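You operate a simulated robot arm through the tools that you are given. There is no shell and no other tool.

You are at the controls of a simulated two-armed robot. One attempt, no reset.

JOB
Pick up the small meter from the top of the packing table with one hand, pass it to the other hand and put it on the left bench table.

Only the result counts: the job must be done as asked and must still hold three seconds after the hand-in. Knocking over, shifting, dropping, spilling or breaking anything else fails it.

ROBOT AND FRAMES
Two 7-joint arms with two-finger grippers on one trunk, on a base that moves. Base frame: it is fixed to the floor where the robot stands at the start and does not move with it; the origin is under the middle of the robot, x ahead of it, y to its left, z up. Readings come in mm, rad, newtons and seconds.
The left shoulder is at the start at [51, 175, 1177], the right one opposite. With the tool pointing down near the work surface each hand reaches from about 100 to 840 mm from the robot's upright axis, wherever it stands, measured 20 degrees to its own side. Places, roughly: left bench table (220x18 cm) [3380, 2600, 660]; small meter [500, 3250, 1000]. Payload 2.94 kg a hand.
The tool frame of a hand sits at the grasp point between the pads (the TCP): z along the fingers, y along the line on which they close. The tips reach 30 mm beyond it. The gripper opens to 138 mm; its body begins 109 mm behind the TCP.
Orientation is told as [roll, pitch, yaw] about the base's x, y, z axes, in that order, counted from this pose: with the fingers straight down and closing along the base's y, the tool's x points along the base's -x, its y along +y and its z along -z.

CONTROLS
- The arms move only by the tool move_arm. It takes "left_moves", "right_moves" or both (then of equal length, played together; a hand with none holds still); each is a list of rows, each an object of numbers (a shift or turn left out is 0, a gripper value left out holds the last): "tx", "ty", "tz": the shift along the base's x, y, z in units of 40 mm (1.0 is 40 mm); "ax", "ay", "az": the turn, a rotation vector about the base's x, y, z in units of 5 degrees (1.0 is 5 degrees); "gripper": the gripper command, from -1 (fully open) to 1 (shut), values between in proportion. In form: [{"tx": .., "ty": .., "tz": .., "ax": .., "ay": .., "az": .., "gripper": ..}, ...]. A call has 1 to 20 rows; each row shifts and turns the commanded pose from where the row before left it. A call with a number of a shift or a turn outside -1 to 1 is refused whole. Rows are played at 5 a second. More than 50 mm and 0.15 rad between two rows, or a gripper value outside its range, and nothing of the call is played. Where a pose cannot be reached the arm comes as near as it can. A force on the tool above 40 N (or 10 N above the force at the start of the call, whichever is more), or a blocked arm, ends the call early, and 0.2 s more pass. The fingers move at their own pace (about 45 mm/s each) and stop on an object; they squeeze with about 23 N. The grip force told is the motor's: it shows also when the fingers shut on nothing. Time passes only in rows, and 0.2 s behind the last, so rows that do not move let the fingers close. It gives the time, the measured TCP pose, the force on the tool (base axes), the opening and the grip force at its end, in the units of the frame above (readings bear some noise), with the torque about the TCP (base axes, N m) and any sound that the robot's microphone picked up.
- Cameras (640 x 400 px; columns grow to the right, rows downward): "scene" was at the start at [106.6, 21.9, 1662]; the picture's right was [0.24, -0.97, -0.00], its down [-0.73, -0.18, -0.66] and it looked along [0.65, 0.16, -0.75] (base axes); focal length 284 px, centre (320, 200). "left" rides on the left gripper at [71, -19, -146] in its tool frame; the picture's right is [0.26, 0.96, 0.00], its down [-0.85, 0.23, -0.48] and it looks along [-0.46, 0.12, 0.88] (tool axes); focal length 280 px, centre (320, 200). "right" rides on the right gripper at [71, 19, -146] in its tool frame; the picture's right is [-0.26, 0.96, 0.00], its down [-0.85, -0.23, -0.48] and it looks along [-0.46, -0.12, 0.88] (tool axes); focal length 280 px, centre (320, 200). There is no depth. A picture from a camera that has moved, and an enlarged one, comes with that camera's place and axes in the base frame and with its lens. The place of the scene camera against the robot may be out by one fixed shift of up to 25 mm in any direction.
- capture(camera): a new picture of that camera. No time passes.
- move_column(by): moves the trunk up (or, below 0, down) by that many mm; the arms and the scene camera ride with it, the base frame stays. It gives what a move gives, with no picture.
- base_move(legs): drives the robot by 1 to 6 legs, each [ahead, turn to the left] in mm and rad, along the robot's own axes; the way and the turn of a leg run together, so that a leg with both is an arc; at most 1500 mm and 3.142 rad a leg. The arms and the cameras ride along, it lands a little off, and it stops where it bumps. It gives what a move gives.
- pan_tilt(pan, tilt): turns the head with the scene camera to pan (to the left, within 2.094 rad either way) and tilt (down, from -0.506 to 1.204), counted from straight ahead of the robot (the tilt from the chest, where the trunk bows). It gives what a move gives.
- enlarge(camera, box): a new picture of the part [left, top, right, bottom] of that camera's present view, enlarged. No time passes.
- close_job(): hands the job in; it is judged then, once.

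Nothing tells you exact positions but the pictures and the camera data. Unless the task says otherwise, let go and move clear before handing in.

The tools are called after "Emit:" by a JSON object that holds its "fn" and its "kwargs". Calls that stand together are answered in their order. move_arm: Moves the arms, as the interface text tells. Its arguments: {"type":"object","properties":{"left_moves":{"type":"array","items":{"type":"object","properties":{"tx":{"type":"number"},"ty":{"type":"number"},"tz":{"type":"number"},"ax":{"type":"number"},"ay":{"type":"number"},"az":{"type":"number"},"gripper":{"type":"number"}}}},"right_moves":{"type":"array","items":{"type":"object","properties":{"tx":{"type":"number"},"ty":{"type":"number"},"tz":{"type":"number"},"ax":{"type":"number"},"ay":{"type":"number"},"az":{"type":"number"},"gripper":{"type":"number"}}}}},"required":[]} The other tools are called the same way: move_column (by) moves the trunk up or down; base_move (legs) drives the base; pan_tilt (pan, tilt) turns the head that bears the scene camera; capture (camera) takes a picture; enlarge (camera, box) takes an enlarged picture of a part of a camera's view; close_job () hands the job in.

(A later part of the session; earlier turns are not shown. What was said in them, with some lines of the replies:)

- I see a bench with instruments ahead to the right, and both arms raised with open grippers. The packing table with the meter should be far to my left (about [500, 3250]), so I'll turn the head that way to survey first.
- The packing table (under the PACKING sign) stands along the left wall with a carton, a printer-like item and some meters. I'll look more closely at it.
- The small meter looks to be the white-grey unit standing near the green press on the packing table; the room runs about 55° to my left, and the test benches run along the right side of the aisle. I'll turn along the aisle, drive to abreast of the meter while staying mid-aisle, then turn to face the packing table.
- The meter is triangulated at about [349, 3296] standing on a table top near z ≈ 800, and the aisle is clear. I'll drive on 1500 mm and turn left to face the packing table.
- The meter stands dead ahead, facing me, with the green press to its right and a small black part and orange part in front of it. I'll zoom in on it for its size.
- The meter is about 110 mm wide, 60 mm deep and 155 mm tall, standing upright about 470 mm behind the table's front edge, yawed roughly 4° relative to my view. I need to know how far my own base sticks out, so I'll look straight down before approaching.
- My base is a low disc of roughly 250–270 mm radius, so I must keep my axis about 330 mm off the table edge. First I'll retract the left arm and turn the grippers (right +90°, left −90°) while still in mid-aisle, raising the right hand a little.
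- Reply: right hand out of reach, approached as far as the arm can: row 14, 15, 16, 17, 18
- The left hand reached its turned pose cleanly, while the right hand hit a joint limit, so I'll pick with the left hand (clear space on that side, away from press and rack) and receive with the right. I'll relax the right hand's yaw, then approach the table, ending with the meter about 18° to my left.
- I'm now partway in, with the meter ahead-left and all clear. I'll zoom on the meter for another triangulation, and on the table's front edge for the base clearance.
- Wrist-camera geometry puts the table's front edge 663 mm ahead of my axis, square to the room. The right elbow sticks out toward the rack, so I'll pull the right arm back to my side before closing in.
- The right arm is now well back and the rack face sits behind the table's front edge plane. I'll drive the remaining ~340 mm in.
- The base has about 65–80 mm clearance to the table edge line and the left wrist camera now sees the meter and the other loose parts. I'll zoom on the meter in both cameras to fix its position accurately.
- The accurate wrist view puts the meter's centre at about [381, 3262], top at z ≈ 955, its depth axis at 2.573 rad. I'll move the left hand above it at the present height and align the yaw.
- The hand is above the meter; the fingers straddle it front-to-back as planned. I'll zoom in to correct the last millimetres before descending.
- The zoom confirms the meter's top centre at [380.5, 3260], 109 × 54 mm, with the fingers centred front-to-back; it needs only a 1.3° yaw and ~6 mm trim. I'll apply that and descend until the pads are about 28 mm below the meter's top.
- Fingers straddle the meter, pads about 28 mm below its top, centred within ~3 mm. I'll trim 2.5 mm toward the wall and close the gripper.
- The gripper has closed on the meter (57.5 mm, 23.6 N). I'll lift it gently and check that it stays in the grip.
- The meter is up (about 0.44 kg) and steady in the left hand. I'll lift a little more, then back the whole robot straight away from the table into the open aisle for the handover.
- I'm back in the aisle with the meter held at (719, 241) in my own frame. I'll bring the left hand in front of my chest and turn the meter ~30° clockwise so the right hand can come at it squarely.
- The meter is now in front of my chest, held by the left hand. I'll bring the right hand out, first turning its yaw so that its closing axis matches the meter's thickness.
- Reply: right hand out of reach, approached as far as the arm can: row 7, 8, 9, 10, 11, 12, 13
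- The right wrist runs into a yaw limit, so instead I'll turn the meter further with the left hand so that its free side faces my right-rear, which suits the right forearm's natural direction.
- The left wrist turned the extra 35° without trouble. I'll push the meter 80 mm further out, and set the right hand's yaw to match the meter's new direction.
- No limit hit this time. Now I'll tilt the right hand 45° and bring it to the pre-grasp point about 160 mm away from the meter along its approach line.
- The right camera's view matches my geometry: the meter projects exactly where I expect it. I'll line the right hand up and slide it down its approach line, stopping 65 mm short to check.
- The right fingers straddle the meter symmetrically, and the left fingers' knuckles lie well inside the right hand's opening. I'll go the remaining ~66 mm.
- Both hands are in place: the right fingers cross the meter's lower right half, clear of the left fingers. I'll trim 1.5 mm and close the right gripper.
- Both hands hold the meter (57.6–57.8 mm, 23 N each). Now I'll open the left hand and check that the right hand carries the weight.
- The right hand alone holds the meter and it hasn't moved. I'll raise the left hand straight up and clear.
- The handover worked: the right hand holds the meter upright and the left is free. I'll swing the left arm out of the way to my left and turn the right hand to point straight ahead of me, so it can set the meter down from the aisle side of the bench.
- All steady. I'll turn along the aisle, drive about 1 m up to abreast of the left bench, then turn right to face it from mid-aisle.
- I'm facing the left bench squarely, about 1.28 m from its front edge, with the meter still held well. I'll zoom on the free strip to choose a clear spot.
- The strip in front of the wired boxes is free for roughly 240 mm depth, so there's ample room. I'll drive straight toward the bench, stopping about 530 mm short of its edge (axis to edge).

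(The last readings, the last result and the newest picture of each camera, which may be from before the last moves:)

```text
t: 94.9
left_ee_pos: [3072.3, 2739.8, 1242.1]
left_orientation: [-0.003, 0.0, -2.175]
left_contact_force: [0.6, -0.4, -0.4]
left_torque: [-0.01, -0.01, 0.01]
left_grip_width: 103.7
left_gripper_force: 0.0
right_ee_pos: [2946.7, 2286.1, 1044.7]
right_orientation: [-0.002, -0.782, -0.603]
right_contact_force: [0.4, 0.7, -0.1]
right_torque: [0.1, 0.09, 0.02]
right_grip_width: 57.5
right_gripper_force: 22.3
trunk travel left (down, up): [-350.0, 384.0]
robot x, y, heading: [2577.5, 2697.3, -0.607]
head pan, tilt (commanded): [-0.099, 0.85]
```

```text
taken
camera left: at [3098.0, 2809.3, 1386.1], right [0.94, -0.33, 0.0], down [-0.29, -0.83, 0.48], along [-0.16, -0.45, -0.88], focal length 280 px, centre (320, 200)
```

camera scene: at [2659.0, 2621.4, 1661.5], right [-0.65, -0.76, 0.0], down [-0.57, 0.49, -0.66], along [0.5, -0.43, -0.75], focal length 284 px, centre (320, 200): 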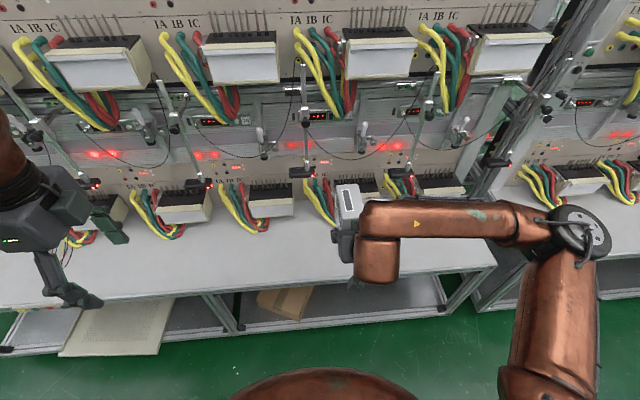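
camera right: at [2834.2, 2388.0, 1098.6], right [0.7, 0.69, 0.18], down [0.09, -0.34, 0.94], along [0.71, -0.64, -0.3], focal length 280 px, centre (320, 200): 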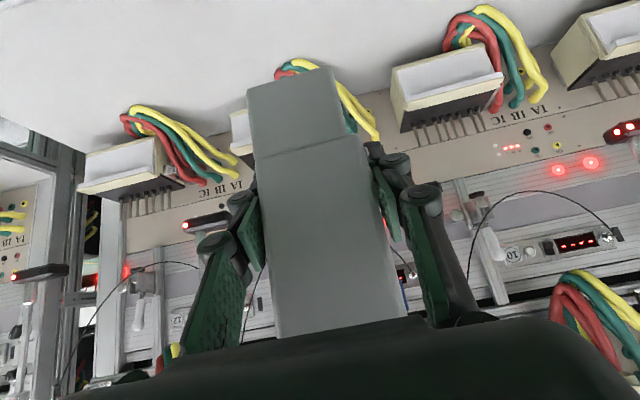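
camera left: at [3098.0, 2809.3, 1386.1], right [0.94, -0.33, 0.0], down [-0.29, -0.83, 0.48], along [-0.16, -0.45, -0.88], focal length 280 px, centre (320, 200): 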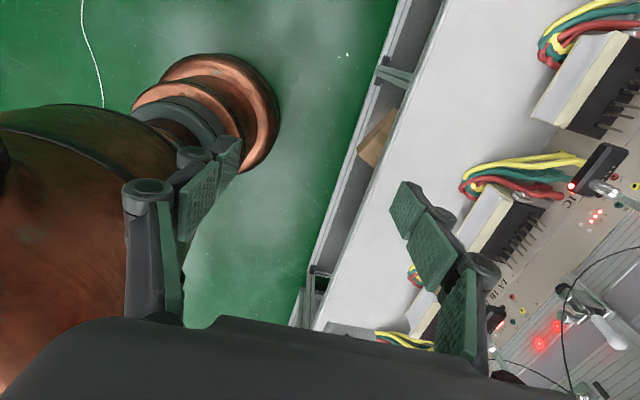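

The wrist camera puts the bench's front edge about 604 mm ahead at the right hand's lateral position. I'll move the meter forward over the strip while lowering, stopping with its underside still ~100 mm above the table.

Emit:
{"fn": "move_arm", "kwargs": {"right_moves": [{"tx": 0.683, "ty": -0.474, "tz": -0.825}, {"tx": 0.683, "ty": -0.474, "tz": -0.825}, {"tx": 0.683, "ty": -0.474, "tz": -0.825}, {"tx": 0.683, "ty": -0.474, "tz": -0.825}, {"tz": -0.75}, {"tz": -0.75}, {"tz": -0.75}]}}

Emit:
{"fn": "capture", "kwargs": {"camera": "scene"}}

Emit:
{"fn": "capture", "kwargs": {"camera": "right"}}

Emit:
{"fn": "capture", "kwargs": {"camera": "left"}}

```text
t: 96.5
left_ee_pos: [3072.5, 2739.6, 1239.1]
left_orientation: [-0.003, 0.0, -2.176]
left_contact_force: [0.1, 0.1, -0.2]
left_torque: [0.0, 0.0, 0.0]
left_grip_width: 103.4
left_gripper_force: 0.0
right_ee_pos: [3059.4, 2207.6, 822.5]
right_orientation: [0.0, -0.786, -0.602]
right_contact_force: [0.9, 0.4, 0.2]
right_torque: [0.06, 0.14, 0.0]
right_grip_width: 57.7
right_gripper_force: 22.9
trunk travel left (down, up): [-350.0, 384.0]
robot x, y, heading: [2578.4, 2698.1, -0.604]
head pan, tilt (commanded): [-0.099, 0.85]
```

```text
taken
camera scene: at [2659.2, 2620.9, 1661.4], right [-0.65, -0.76, 0.0], down [-0.57, 0.49, -0.66], along [0.5, -0.43, -0.75], focal length 284 px, centre (320, 200)
```

scene: 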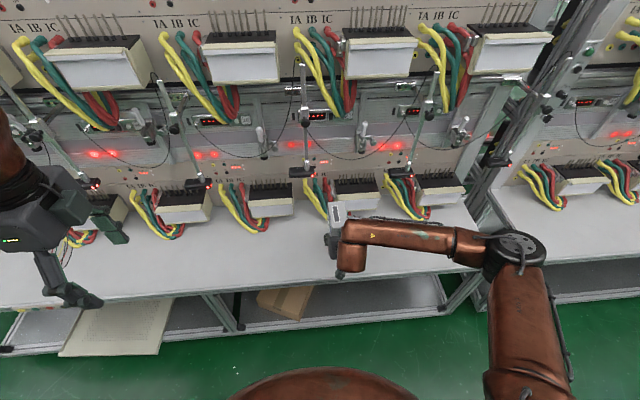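

```text
taken
camera right: at [2944.2, 2311.8, 876.7], right [0.7, 0.69, 0.18], down [0.09, -0.34, 0.94], along [0.71, -0.64, -0.3], focal length 280 px, centre (320, 200)
```

right: 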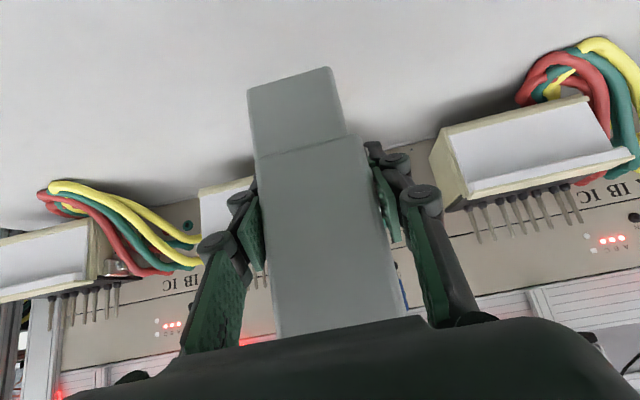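

```text
taken
camera left: at [3098.2, 2809.0, 1386.0], right [0.94, -0.33, 0.0], down [-0.29, -0.83, 0.48], along [-0.16, -0.45, -0.88], focal length 280 px, centre (320, 200)
```

left: 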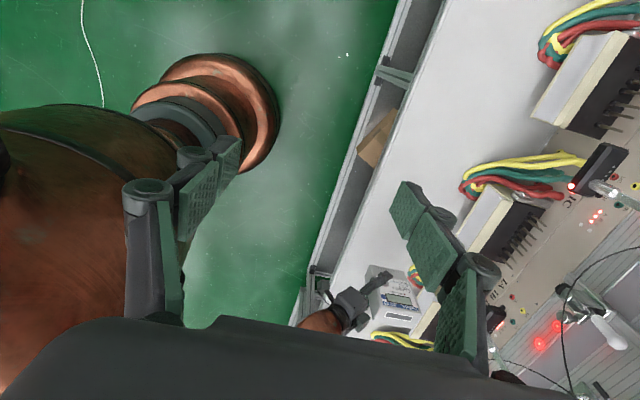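

The meter is over the strip now, still about 100 mm up. I'll zoom from the left wrist camera to check its placement against the bench edge and surface.

Emit:
{"fn": "enlarge", "kwargs": {"camera": "left", "box": [280, 220, 480, 345]}}

Emit:
{"fn": "enlarge", "kwargs": {"camera": "scene", "box": [220, 170, 420, 300]}}

```text
3.20 times, centred on (380, 282) of left
camera zoom: at [3098.2, 2809.0, 1386.0], right [0.94, -0.33, 0.0], down [-0.29, -0.83, 0.48], along [-0.16, -0.45, -0.88], focal length 897 px, centre (128, -64)
```

zoom: 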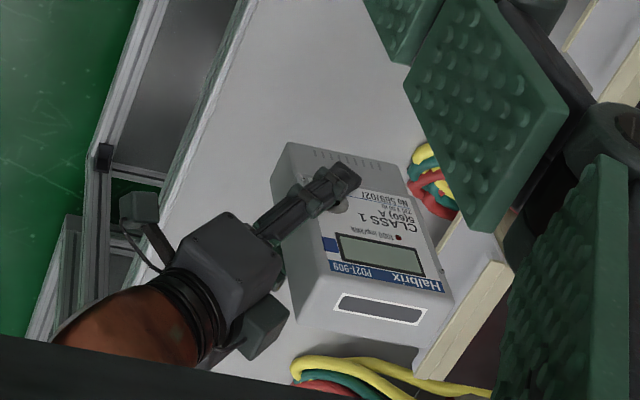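

```text
3.08 times, centred on (320, 235) of scene
camera zoom: at [2659.2, 2620.9, 1661.4], right [-0.65, -0.76, 0.0], down [-0.57, 0.49, -0.66], along [0.5, -0.43, -0.75], focal length 874 px, centre (320, 92)
```

zoom: 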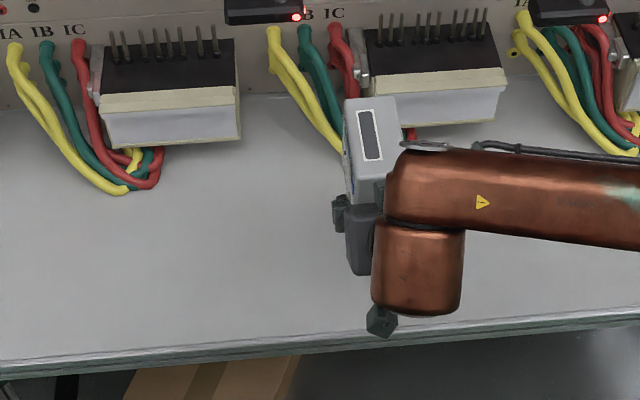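

The meter is centred ~95 mm in from the bench edge with ~85 mm to the nearest cable behind. I'll lower it in small steps, watching the force for contact.

Emit:
{"fn": "move_arm", "kwargs": {"right_moves": [{"tz": -0.5}, {"tz": -0.5}, {"tz": -0.4}]}}

Emit:
{"fn": "enlarge", "kwargs": {"camera": "left", "box": [280, 220, 480, 345]}}

Emit:
{"fn": "capture", "kwargs": {"camera": "right"}}

```text
t: 97.3
left_ee_pos: [3072.5, 2738.8, 1241.1]
left_orientation: [-0.002, 0.0, -2.176]
left_contact_force: [-0.4, -0.2, -0.2]
left_torque: [0.0, -0.02, 0.0]
left_grip_width: 103.4
left_gripper_force: 0.1
right_ee_pos: [3057.6, 2208.5, 765.0]
right_orientation: [-0.002, -0.782, -0.604]
right_contact_force: [-0.1, -0.7, 0.1]
right_torque: [0.09, 0.11, 0.0]
right_grip_width: 57.3
right_gripper_force: 22.7
trunk travel left (down, up): [-350.0, 384.0]
robot x, y, heading: [2579.6, 2696.6, -0.604]
head pan, tilt (commanded): [-0.099, 0.85]
```

```text
3.20 times, centred on (380, 282) of left
camera zoom: at [3098.4, 2808.9, 1385.9], right [0.94, -0.33, 0.0], down [-0.29, -0.83, 0.48], along [-0.16, -0.45, -0.88], focal length 897 px, centre (128, -64)
```

zoom: 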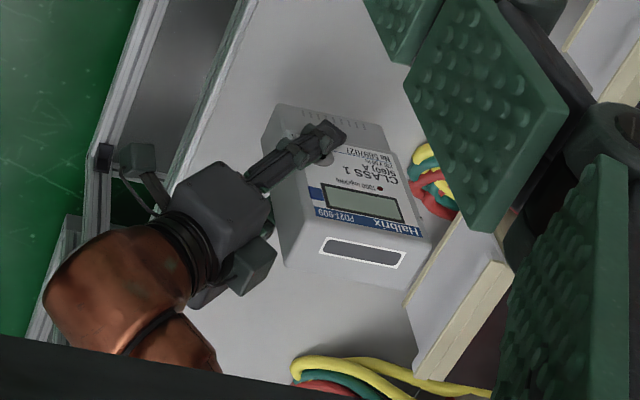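

```text
taken
camera right: at [2943.2, 2311.4, 820.6], right [0.7, 0.69, 0.18], down [0.09, -0.34, 0.94], along [0.71, -0.64, -0.3], focal length 280 px, centre (320, 200)
```

right: 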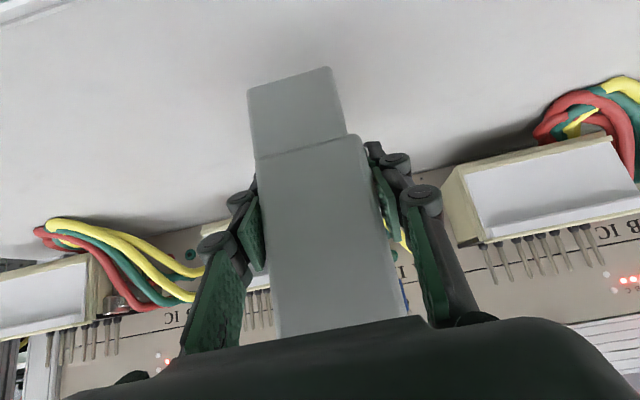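

No contact yet (underside near z ≈ 700). I'll keep lowering in 5 mm steps.

Emit:
{"fn": "move_arm", "kwargs": {"right_moves": [{"tz": -0.125}, {"tz": -0.125}, {"tz": -0.125}, {"tz": -0.125}, {"tz": -0.125}, {"tz": -0.125}]}}

Emit:
{"fn": "enlarge", "kwargs": {"camera": "left", "box": [280, 220, 480, 345]}}

Emit:
{"fn": "capture", "kwargs": {"camera": "right"}}

```text
t: 98.7
left_ee_pos: [3072.2, 2739.1, 1240.9]
left_orientation: [-0.002, 0.0, -2.174]
left_contact_force: [0.5, 0.0, 0.5]
left_torque: [0.02, 0.0, 0.01]
left_grip_width: 103.3
left_gripper_force: 0.0
right_ee_pos: [3057.2, 2210.2, 736.3]
right_orientation: [-0.003, -0.785, -0.602]
right_contact_force: [0.4, -0.9, -0.2]
right_torque: [0.08, 0.09, 0.04]
right_grip_width: 57.6
right_gripper_force: 23.0
trunk travel left (down, up): [-350.0, 384.0]
robot x, y, heading: [2575.2, 2694.1, -0.605]
head pan, tilt (commanded): [-0.099, 0.85]
```

```text
3.20 times, centred on (380, 282) of left
camera zoom: at [3098.2, 2809.2, 1386.0], right [0.94, -0.33, 0.0], down [-0.29, -0.83, 0.48], along [-0.16, -0.45, -0.88], focal length 897 px, centre (128, -64)
```

zoom: 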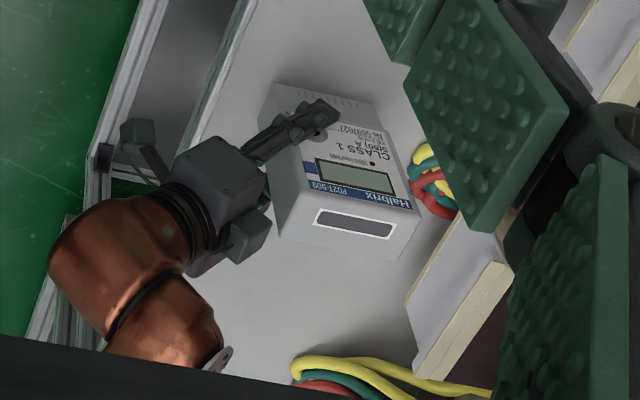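

```text
taken
camera right: at [2943.6, 2311.8, 790.3], right [0.7, 0.69, 0.18], down [0.09, -0.34, 0.94], along [0.71, -0.64, -0.3], focal length 280 px, centre (320, 200)
```

right: 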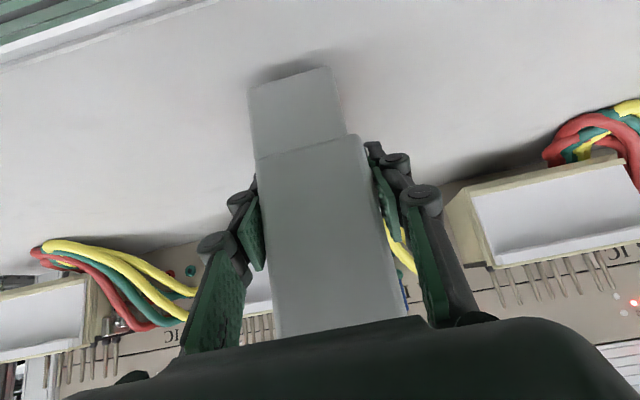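

A contact shadow now shows at the meter's base, so the surface is close (~15 mm). I'll creep down in 2.5 mm steps.

Emit:
{"fn": "move_arm", "kwargs": {"right_moves": [{"tz": -0.0625}, {"tz": -0.0625}, {"tz": -0.0625}, {"tz": -0.0625}]}}

Emit:
{"fn": "enlarge", "kwargs": {"camera": "right", "box": [220, 40, 380, 140]}}

```text
t: 99.7
left_ee_pos: [3072.4, 2740.1, 1240.5]
left_orientation: [-0.001, 0.0, -2.175]
left_contact_force: [0.3, 0.1, -0.7]
left_torque: [0.0, -0.04, -0.01]
left_grip_width: 103.5
left_gripper_force: 0.0
right_ee_pos: [3056.1, 2210.0, 725.7]
right_orientation: [-0.002, -0.784, -0.601]
right_contact_force: [0.5, 0.0, 0.2]
right_torque: [0.09, 0.1, 0.01]
right_grip_width: 57.2
right_gripper_force: 23.0
trunk travel left (down, up): [-350.0, 384.0]
robot x, y, heading: [2574.2, 2694.8, -0.607]
head pan, tilt (commanded): [-0.099, 0.85]
```

```text
4.00 times, centred on (300, 90) of right
camera zoom: at [2943.4, 2312.2, 780.5], right [0.7, 0.69, 0.18], down [0.09, -0.34, 0.94], along [0.71, -0.64, -0.3], focal length 1122 px, centre (400, 640)
```

zoom: 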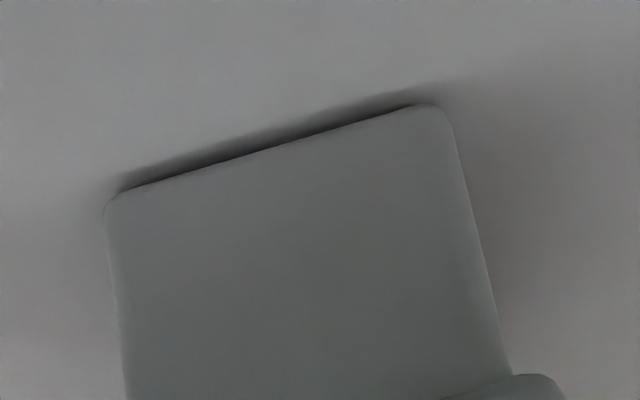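

The shadow gap is narrowing to a few millimetres with no force yet. I'll continue very slowly.

Emit:
{"fn": "move_arm", "kwargs": {"right_moves": [{"tz": -0.05}, {"tz": -0.05}]}}

Emit:
{"fn": "enlarge", "kwargs": {"camera": "right", "box": [220, 40, 380, 140]}}

```text
t: 100.3
left_ee_pos: [3071.3, 2740.1, 1241.9]
left_orientation: [0.002, 0.001, -2.174]
left_contact_force: [0.2, 0.1, -0.2]
left_torque: [-0.01, 0.0, -0.01]
left_grip_width: 103.3
left_gripper_force: 0.0
right_ee_pos: [3056.6, 2209.8, 722.8]
right_orientation: [-0.001, -0.788, -0.604]
right_contact_force: [-3.4, 0.9, 8.2]
right_torque: [-0.18, 0.23, -0.02]
right_grip_width: 57.8
right_gripper_force: 22.7
trunk travel left (down, up): [-350.0, 384.0]
robot x, y, heading: [2574.7, 2695.7, -0.612]
head pan, tilt (commanded): [-0.099, 0.85]
```

```text
4.00 times, centred on (300, 90) of right
camera zoom: at [2943.4, 2312.2, 778.4], right [0.7, 0.69, 0.19], down [0.08, -0.34, 0.94], along [0.71, -0.64, -0.29], focal length 1122 px, centre (400, 640)
```

zoom: 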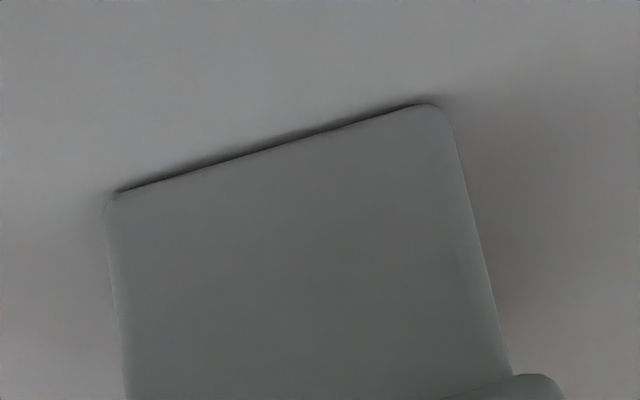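

Contact: 8 N upward, with the underside at z ≈ 660 as expected. I'll release the right hand now by opening it partway, without moving.

Emit:
{"fn": "move_arm", "kwargs": {"right_moves": [{"tz": -0.015}, {"gripper": 0.0}, {"gripper": -0.3}, {"gripper": -0.45}, {"gripper": -0.45}, {"gripper": -0.45}]}}

Emit:
{"fn": "capture", "kwargs": {"camera": "right"}}

Emit:
{"fn": "enlarge", "kwargs": {"camera": "left", "box": [280, 220, 480, 345]}}

Emit:
{"fn": "enlarge", "kwargs": {"camera": "scene", "box": [220, 170, 420, 300]}}

```text
t: 101.7
left_ee_pos: [3072.7, 2739.4, 1242.1]
left_orientation: [0.0, 0.0, -2.174]
left_contact_force: [0.0, -0.6, 1.1]
left_torque: [0.01, -0.03, 0.0]
left_grip_width: 103.6
left_gripper_force: 0.1
right_ee_pos: [3057.7, 2208.8, 721.1]
right_orientation: [-0.001, -0.786, -0.604]
right_contact_force: [-0.6, 0.1, 0.1]
right_torque: [0.0, -0.01, -0.02]
right_grip_width: 100.0
right_gripper_force: 0.1
trunk travel left (down, up): [-350.0, 384.0]
robot x, y, heading: [2581.5, 2701.8, -0.608]
head pan, tilt (commanded): [-0.099, 0.85]
```

```text
taken
camera right: at [2943.1, 2312.3, 776.2], right [0.7, 0.69, 0.18], down [0.09, -0.34, 0.94], along [0.71, -0.64, -0.3], focal length 280 px, centre (320, 200)
```

right: 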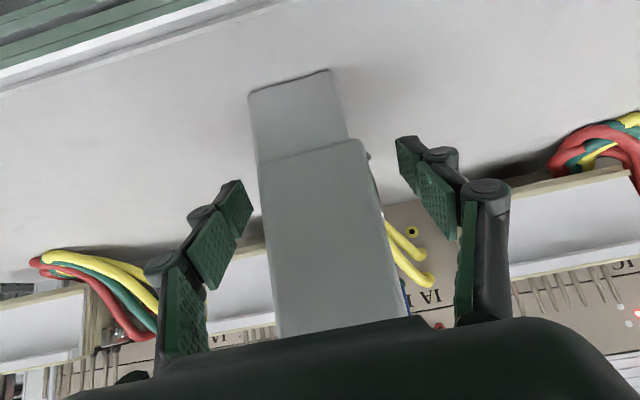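

```text
3.20 times, centred on (380, 282) of left
camera zoom: at [3097.8, 2809.6, 1386.2], right [0.94, -0.33, 0.0], down [-0.29, -0.83, 0.48], along [-0.16, -0.45, -0.88], focal length 897 px, centre (128, -64)
```

zoom: 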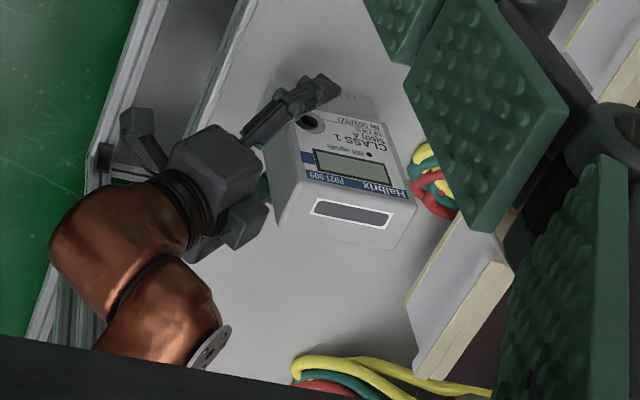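

```text
3.08 times, centred on (320, 235) of scene
camera zoom: at [2658.7, 2621.7, 1661.5], right [-0.65, -0.76, 0.0], down [-0.57, 0.49, -0.66], along [0.5, -0.43, -0.75], focal length 874 px, centre (320, 92)
```

zoom: 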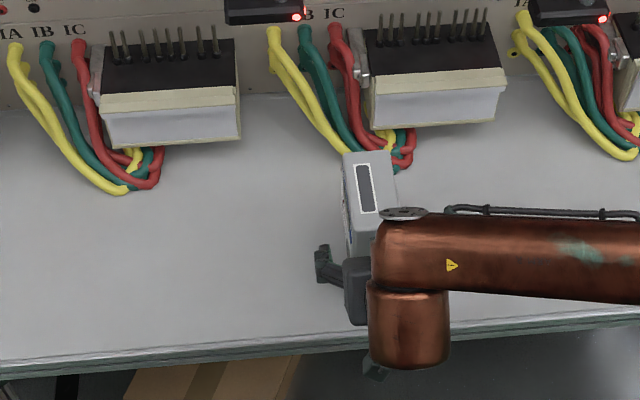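

The meter stands upright on the bench and the open fingers are off it with no force. I'll back the right hand out along its own finger axis, up and away.

Emit:
{"fn": "move_arm", "kwargs": {"right_moves": [{"tx": -0.29, "ty": 0.2, "tz": 0.354}, {"tx": -0.29, "ty": 0.2, "tz": 0.354}, {"tx": -0.581, "ty": 0.401, "tz": 0.708}, {"tx": -0.581, "ty": 0.401, "tz": 0.708}, {"tx": -0.581, "ty": 0.401, "tz": 0.708}, {"tx": -0.581, "ty": 0.401, "tz": 0.708}, {"tx": -0.581, "ty": 0.401, "tz": 0.708}]}}

Emit:
{"fn": "capture", "kwargs": {"camera": "right"}}

Emit:
{"fn": "capture", "kwargs": {"camera": "scene"}}

Emit:
{"fn": "enlarge", "kwargs": {"camera": "left", "box": [280, 220, 480, 345]}}

```text
t: 103.3
left_ee_pos: [3071.8, 2740.3, 1242.5]
left_orientation: [0.0, -0.001, -2.176]
left_contact_force: [0.1, 1.3, 0.3]
left_torque: [-0.03, 0.0, 0.02]
left_grip_width: 103.6
left_gripper_force: 0.1
right_ee_pos: [2916.4, 2305.6, 892.4]
right_orientation: [-0.004, -0.785, -0.602]
right_contact_force: [0.2, 0.3, -0.2]
right_torque: [0.01, 0.03, -0.02]
right_grip_width: 100.0
right_gripper_force: 0.0
trunk travel left (down, up): [-350.0, 384.0]
robot x, y, heading: [2574.0, 2697.0, -0.605]
head pan, tilt (commanded): [-0.099, 0.85]
```

```text
taken
camera right: at [2803.7, 2407.7, 947.7], right [0.7, 0.69, 0.18], down [0.09, -0.34, 0.94], along [0.71, -0.64, -0.3], focal length 280 px, centre (320, 200)
```

right: 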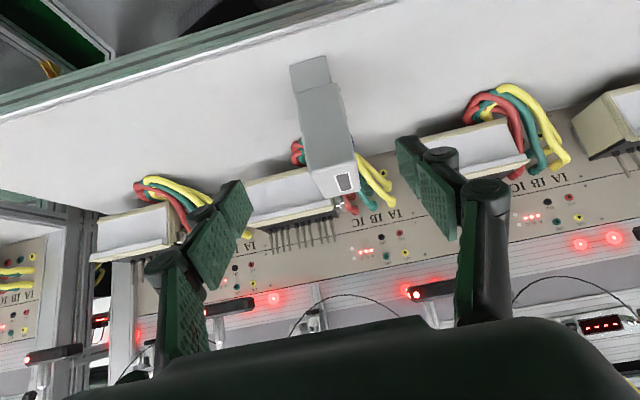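

```text
taken
camera scene: at [2658.2, 2622.4, 1661.6], right [-0.65, -0.76, 0.0], down [-0.57, 0.49, -0.66], along [0.5, -0.43, -0.75], focal length 284 px, centre (320, 200)
```

scene: 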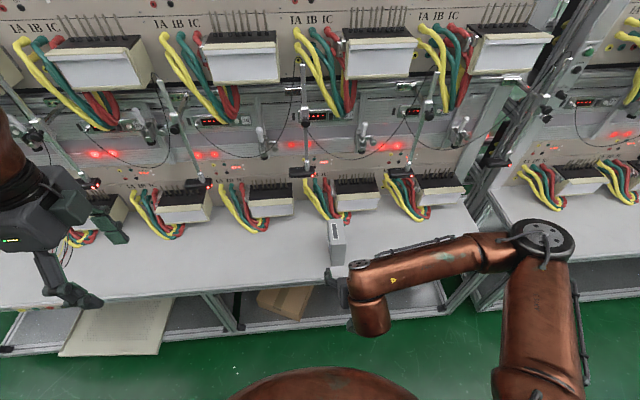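

```text
3.20 times, centred on (380, 282) of left
camera zoom: at [3097.3, 2810.2, 1386.4], right [0.94, -0.33, 0.0], down [-0.29, -0.83, 0.48], along [-0.16, -0.45, -0.88], focal length 897 px, centre (128, -64)
```

zoom: 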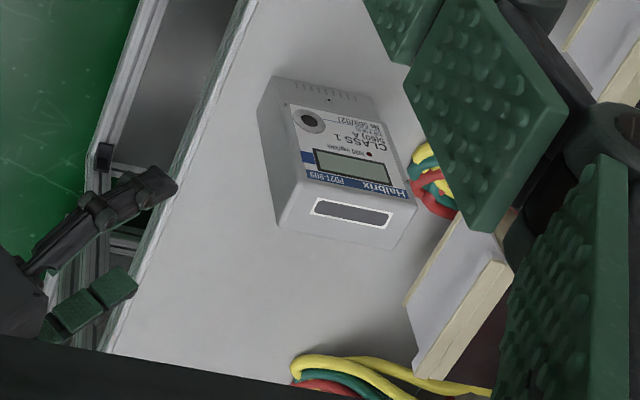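

The meter stands free and upright on the left bench strip, and both hands are clear of the bench. I'll let a second pass and take one last close look before handing in.

Emit:
{"fn": "move_arm", "kwargs": {"right_moves": [{"tx": -0.4, "ty": 0.28, "tz": 0.4}, {"tx": -0.4, "ty": 0.28, "tz": 0.4}, {}, {}, {}, {}]}}

Emit:
{"fn": "enlarge", "kwargs": {"camera": "scene", "box": [240, 180, 420, 300]}}

Emit:
{"fn": "enlarge", "kwargs": {"camera": "left", "box": [280, 220, 480, 345]}}

```text
t: 104.7
left_ee_pos: [3072.5, 2740.1, 1240.1]
left_orientation: [0.002, 0.0, -2.175]
left_contact_force: [0.1, 0.3, -0.8]
left_torque: [-0.02, 0.02, 0.0]
left_grip_width: 103.4
left_gripper_force: 0.1
right_ee_pos: [2885.2, 2328.1, 923.1]
right_orientation: [-0.001, -0.786, -0.601]
right_contact_force: [0.1, -0.4, 0.3]
right_torque: [0.03, -0.04, -0.03]
right_grip_width: 100.1
right_gripper_force: 0.0
trunk travel left (down, up): [-350.0, 384.0]
robot x, y, heading: [2578.9, 2694.1, -0.609]
head pan, tilt (commanded): [-0.099, 0.85]
```

```text
3.33 times, centred on (330, 240) of scene
camera zoom: at [2658.7, 2621.7, 1661.5], right [-0.65, -0.76, 0.0], down [-0.57, 0.49, -0.66], along [0.5, -0.43, -0.75], focal length 947 px, centre (287, 67)
```

zoom: 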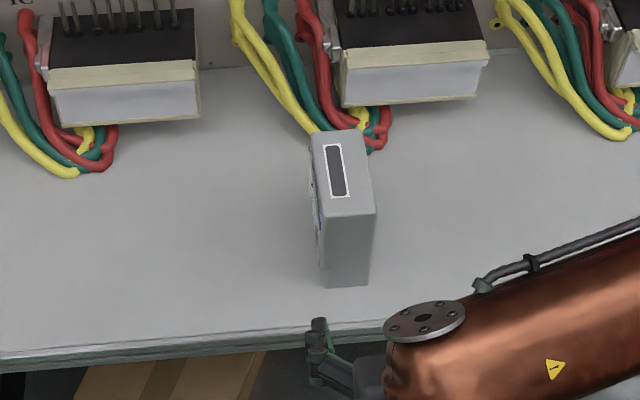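

```text
3.20 times, centred on (380, 282) of left
camera zoom: at [3097.8, 2809.6, 1386.2], right [0.94, -0.33, 0.0], down [-0.29, -0.83, 0.48], along [-0.16, -0.45, -0.88], focal length 897 px, centre (128, -64)
```

zoom: 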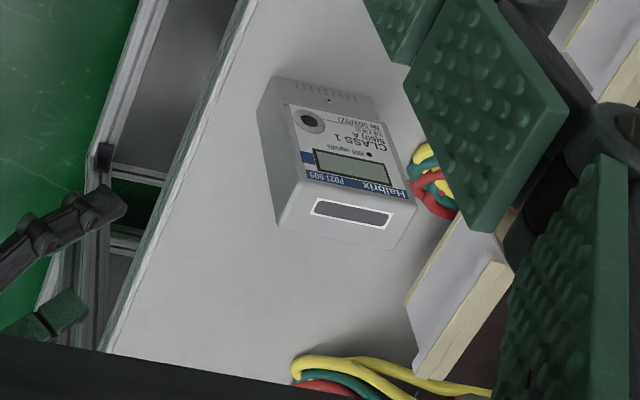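

The meter stands still and upright on the left bench strip, clear of the edge and the cables, and both hands are empty and away. I'm handing the job in.

Emit:
{"fn": "close_job", "kwargs": {}}

```text
The job is handed in.
```

The small meter is now standing upright on the left bench table, and I've handed the job in.

- **Pick-up:** the left hand lifted the meter off the packing table.
- **Handover:** in the open aisle, the right hand took hold of it before the left hand let go.
- **Placement:** the right hand set it down about 95 mm in from the bench's front edge and roughly 85 mm clear of the nearest cables.

I felt light contact as it touched down, then let go and backed the hand away. About a second later the meter had not moved, and both hands were empty and clear of the bench. I did not bump or move anything else that I could see.
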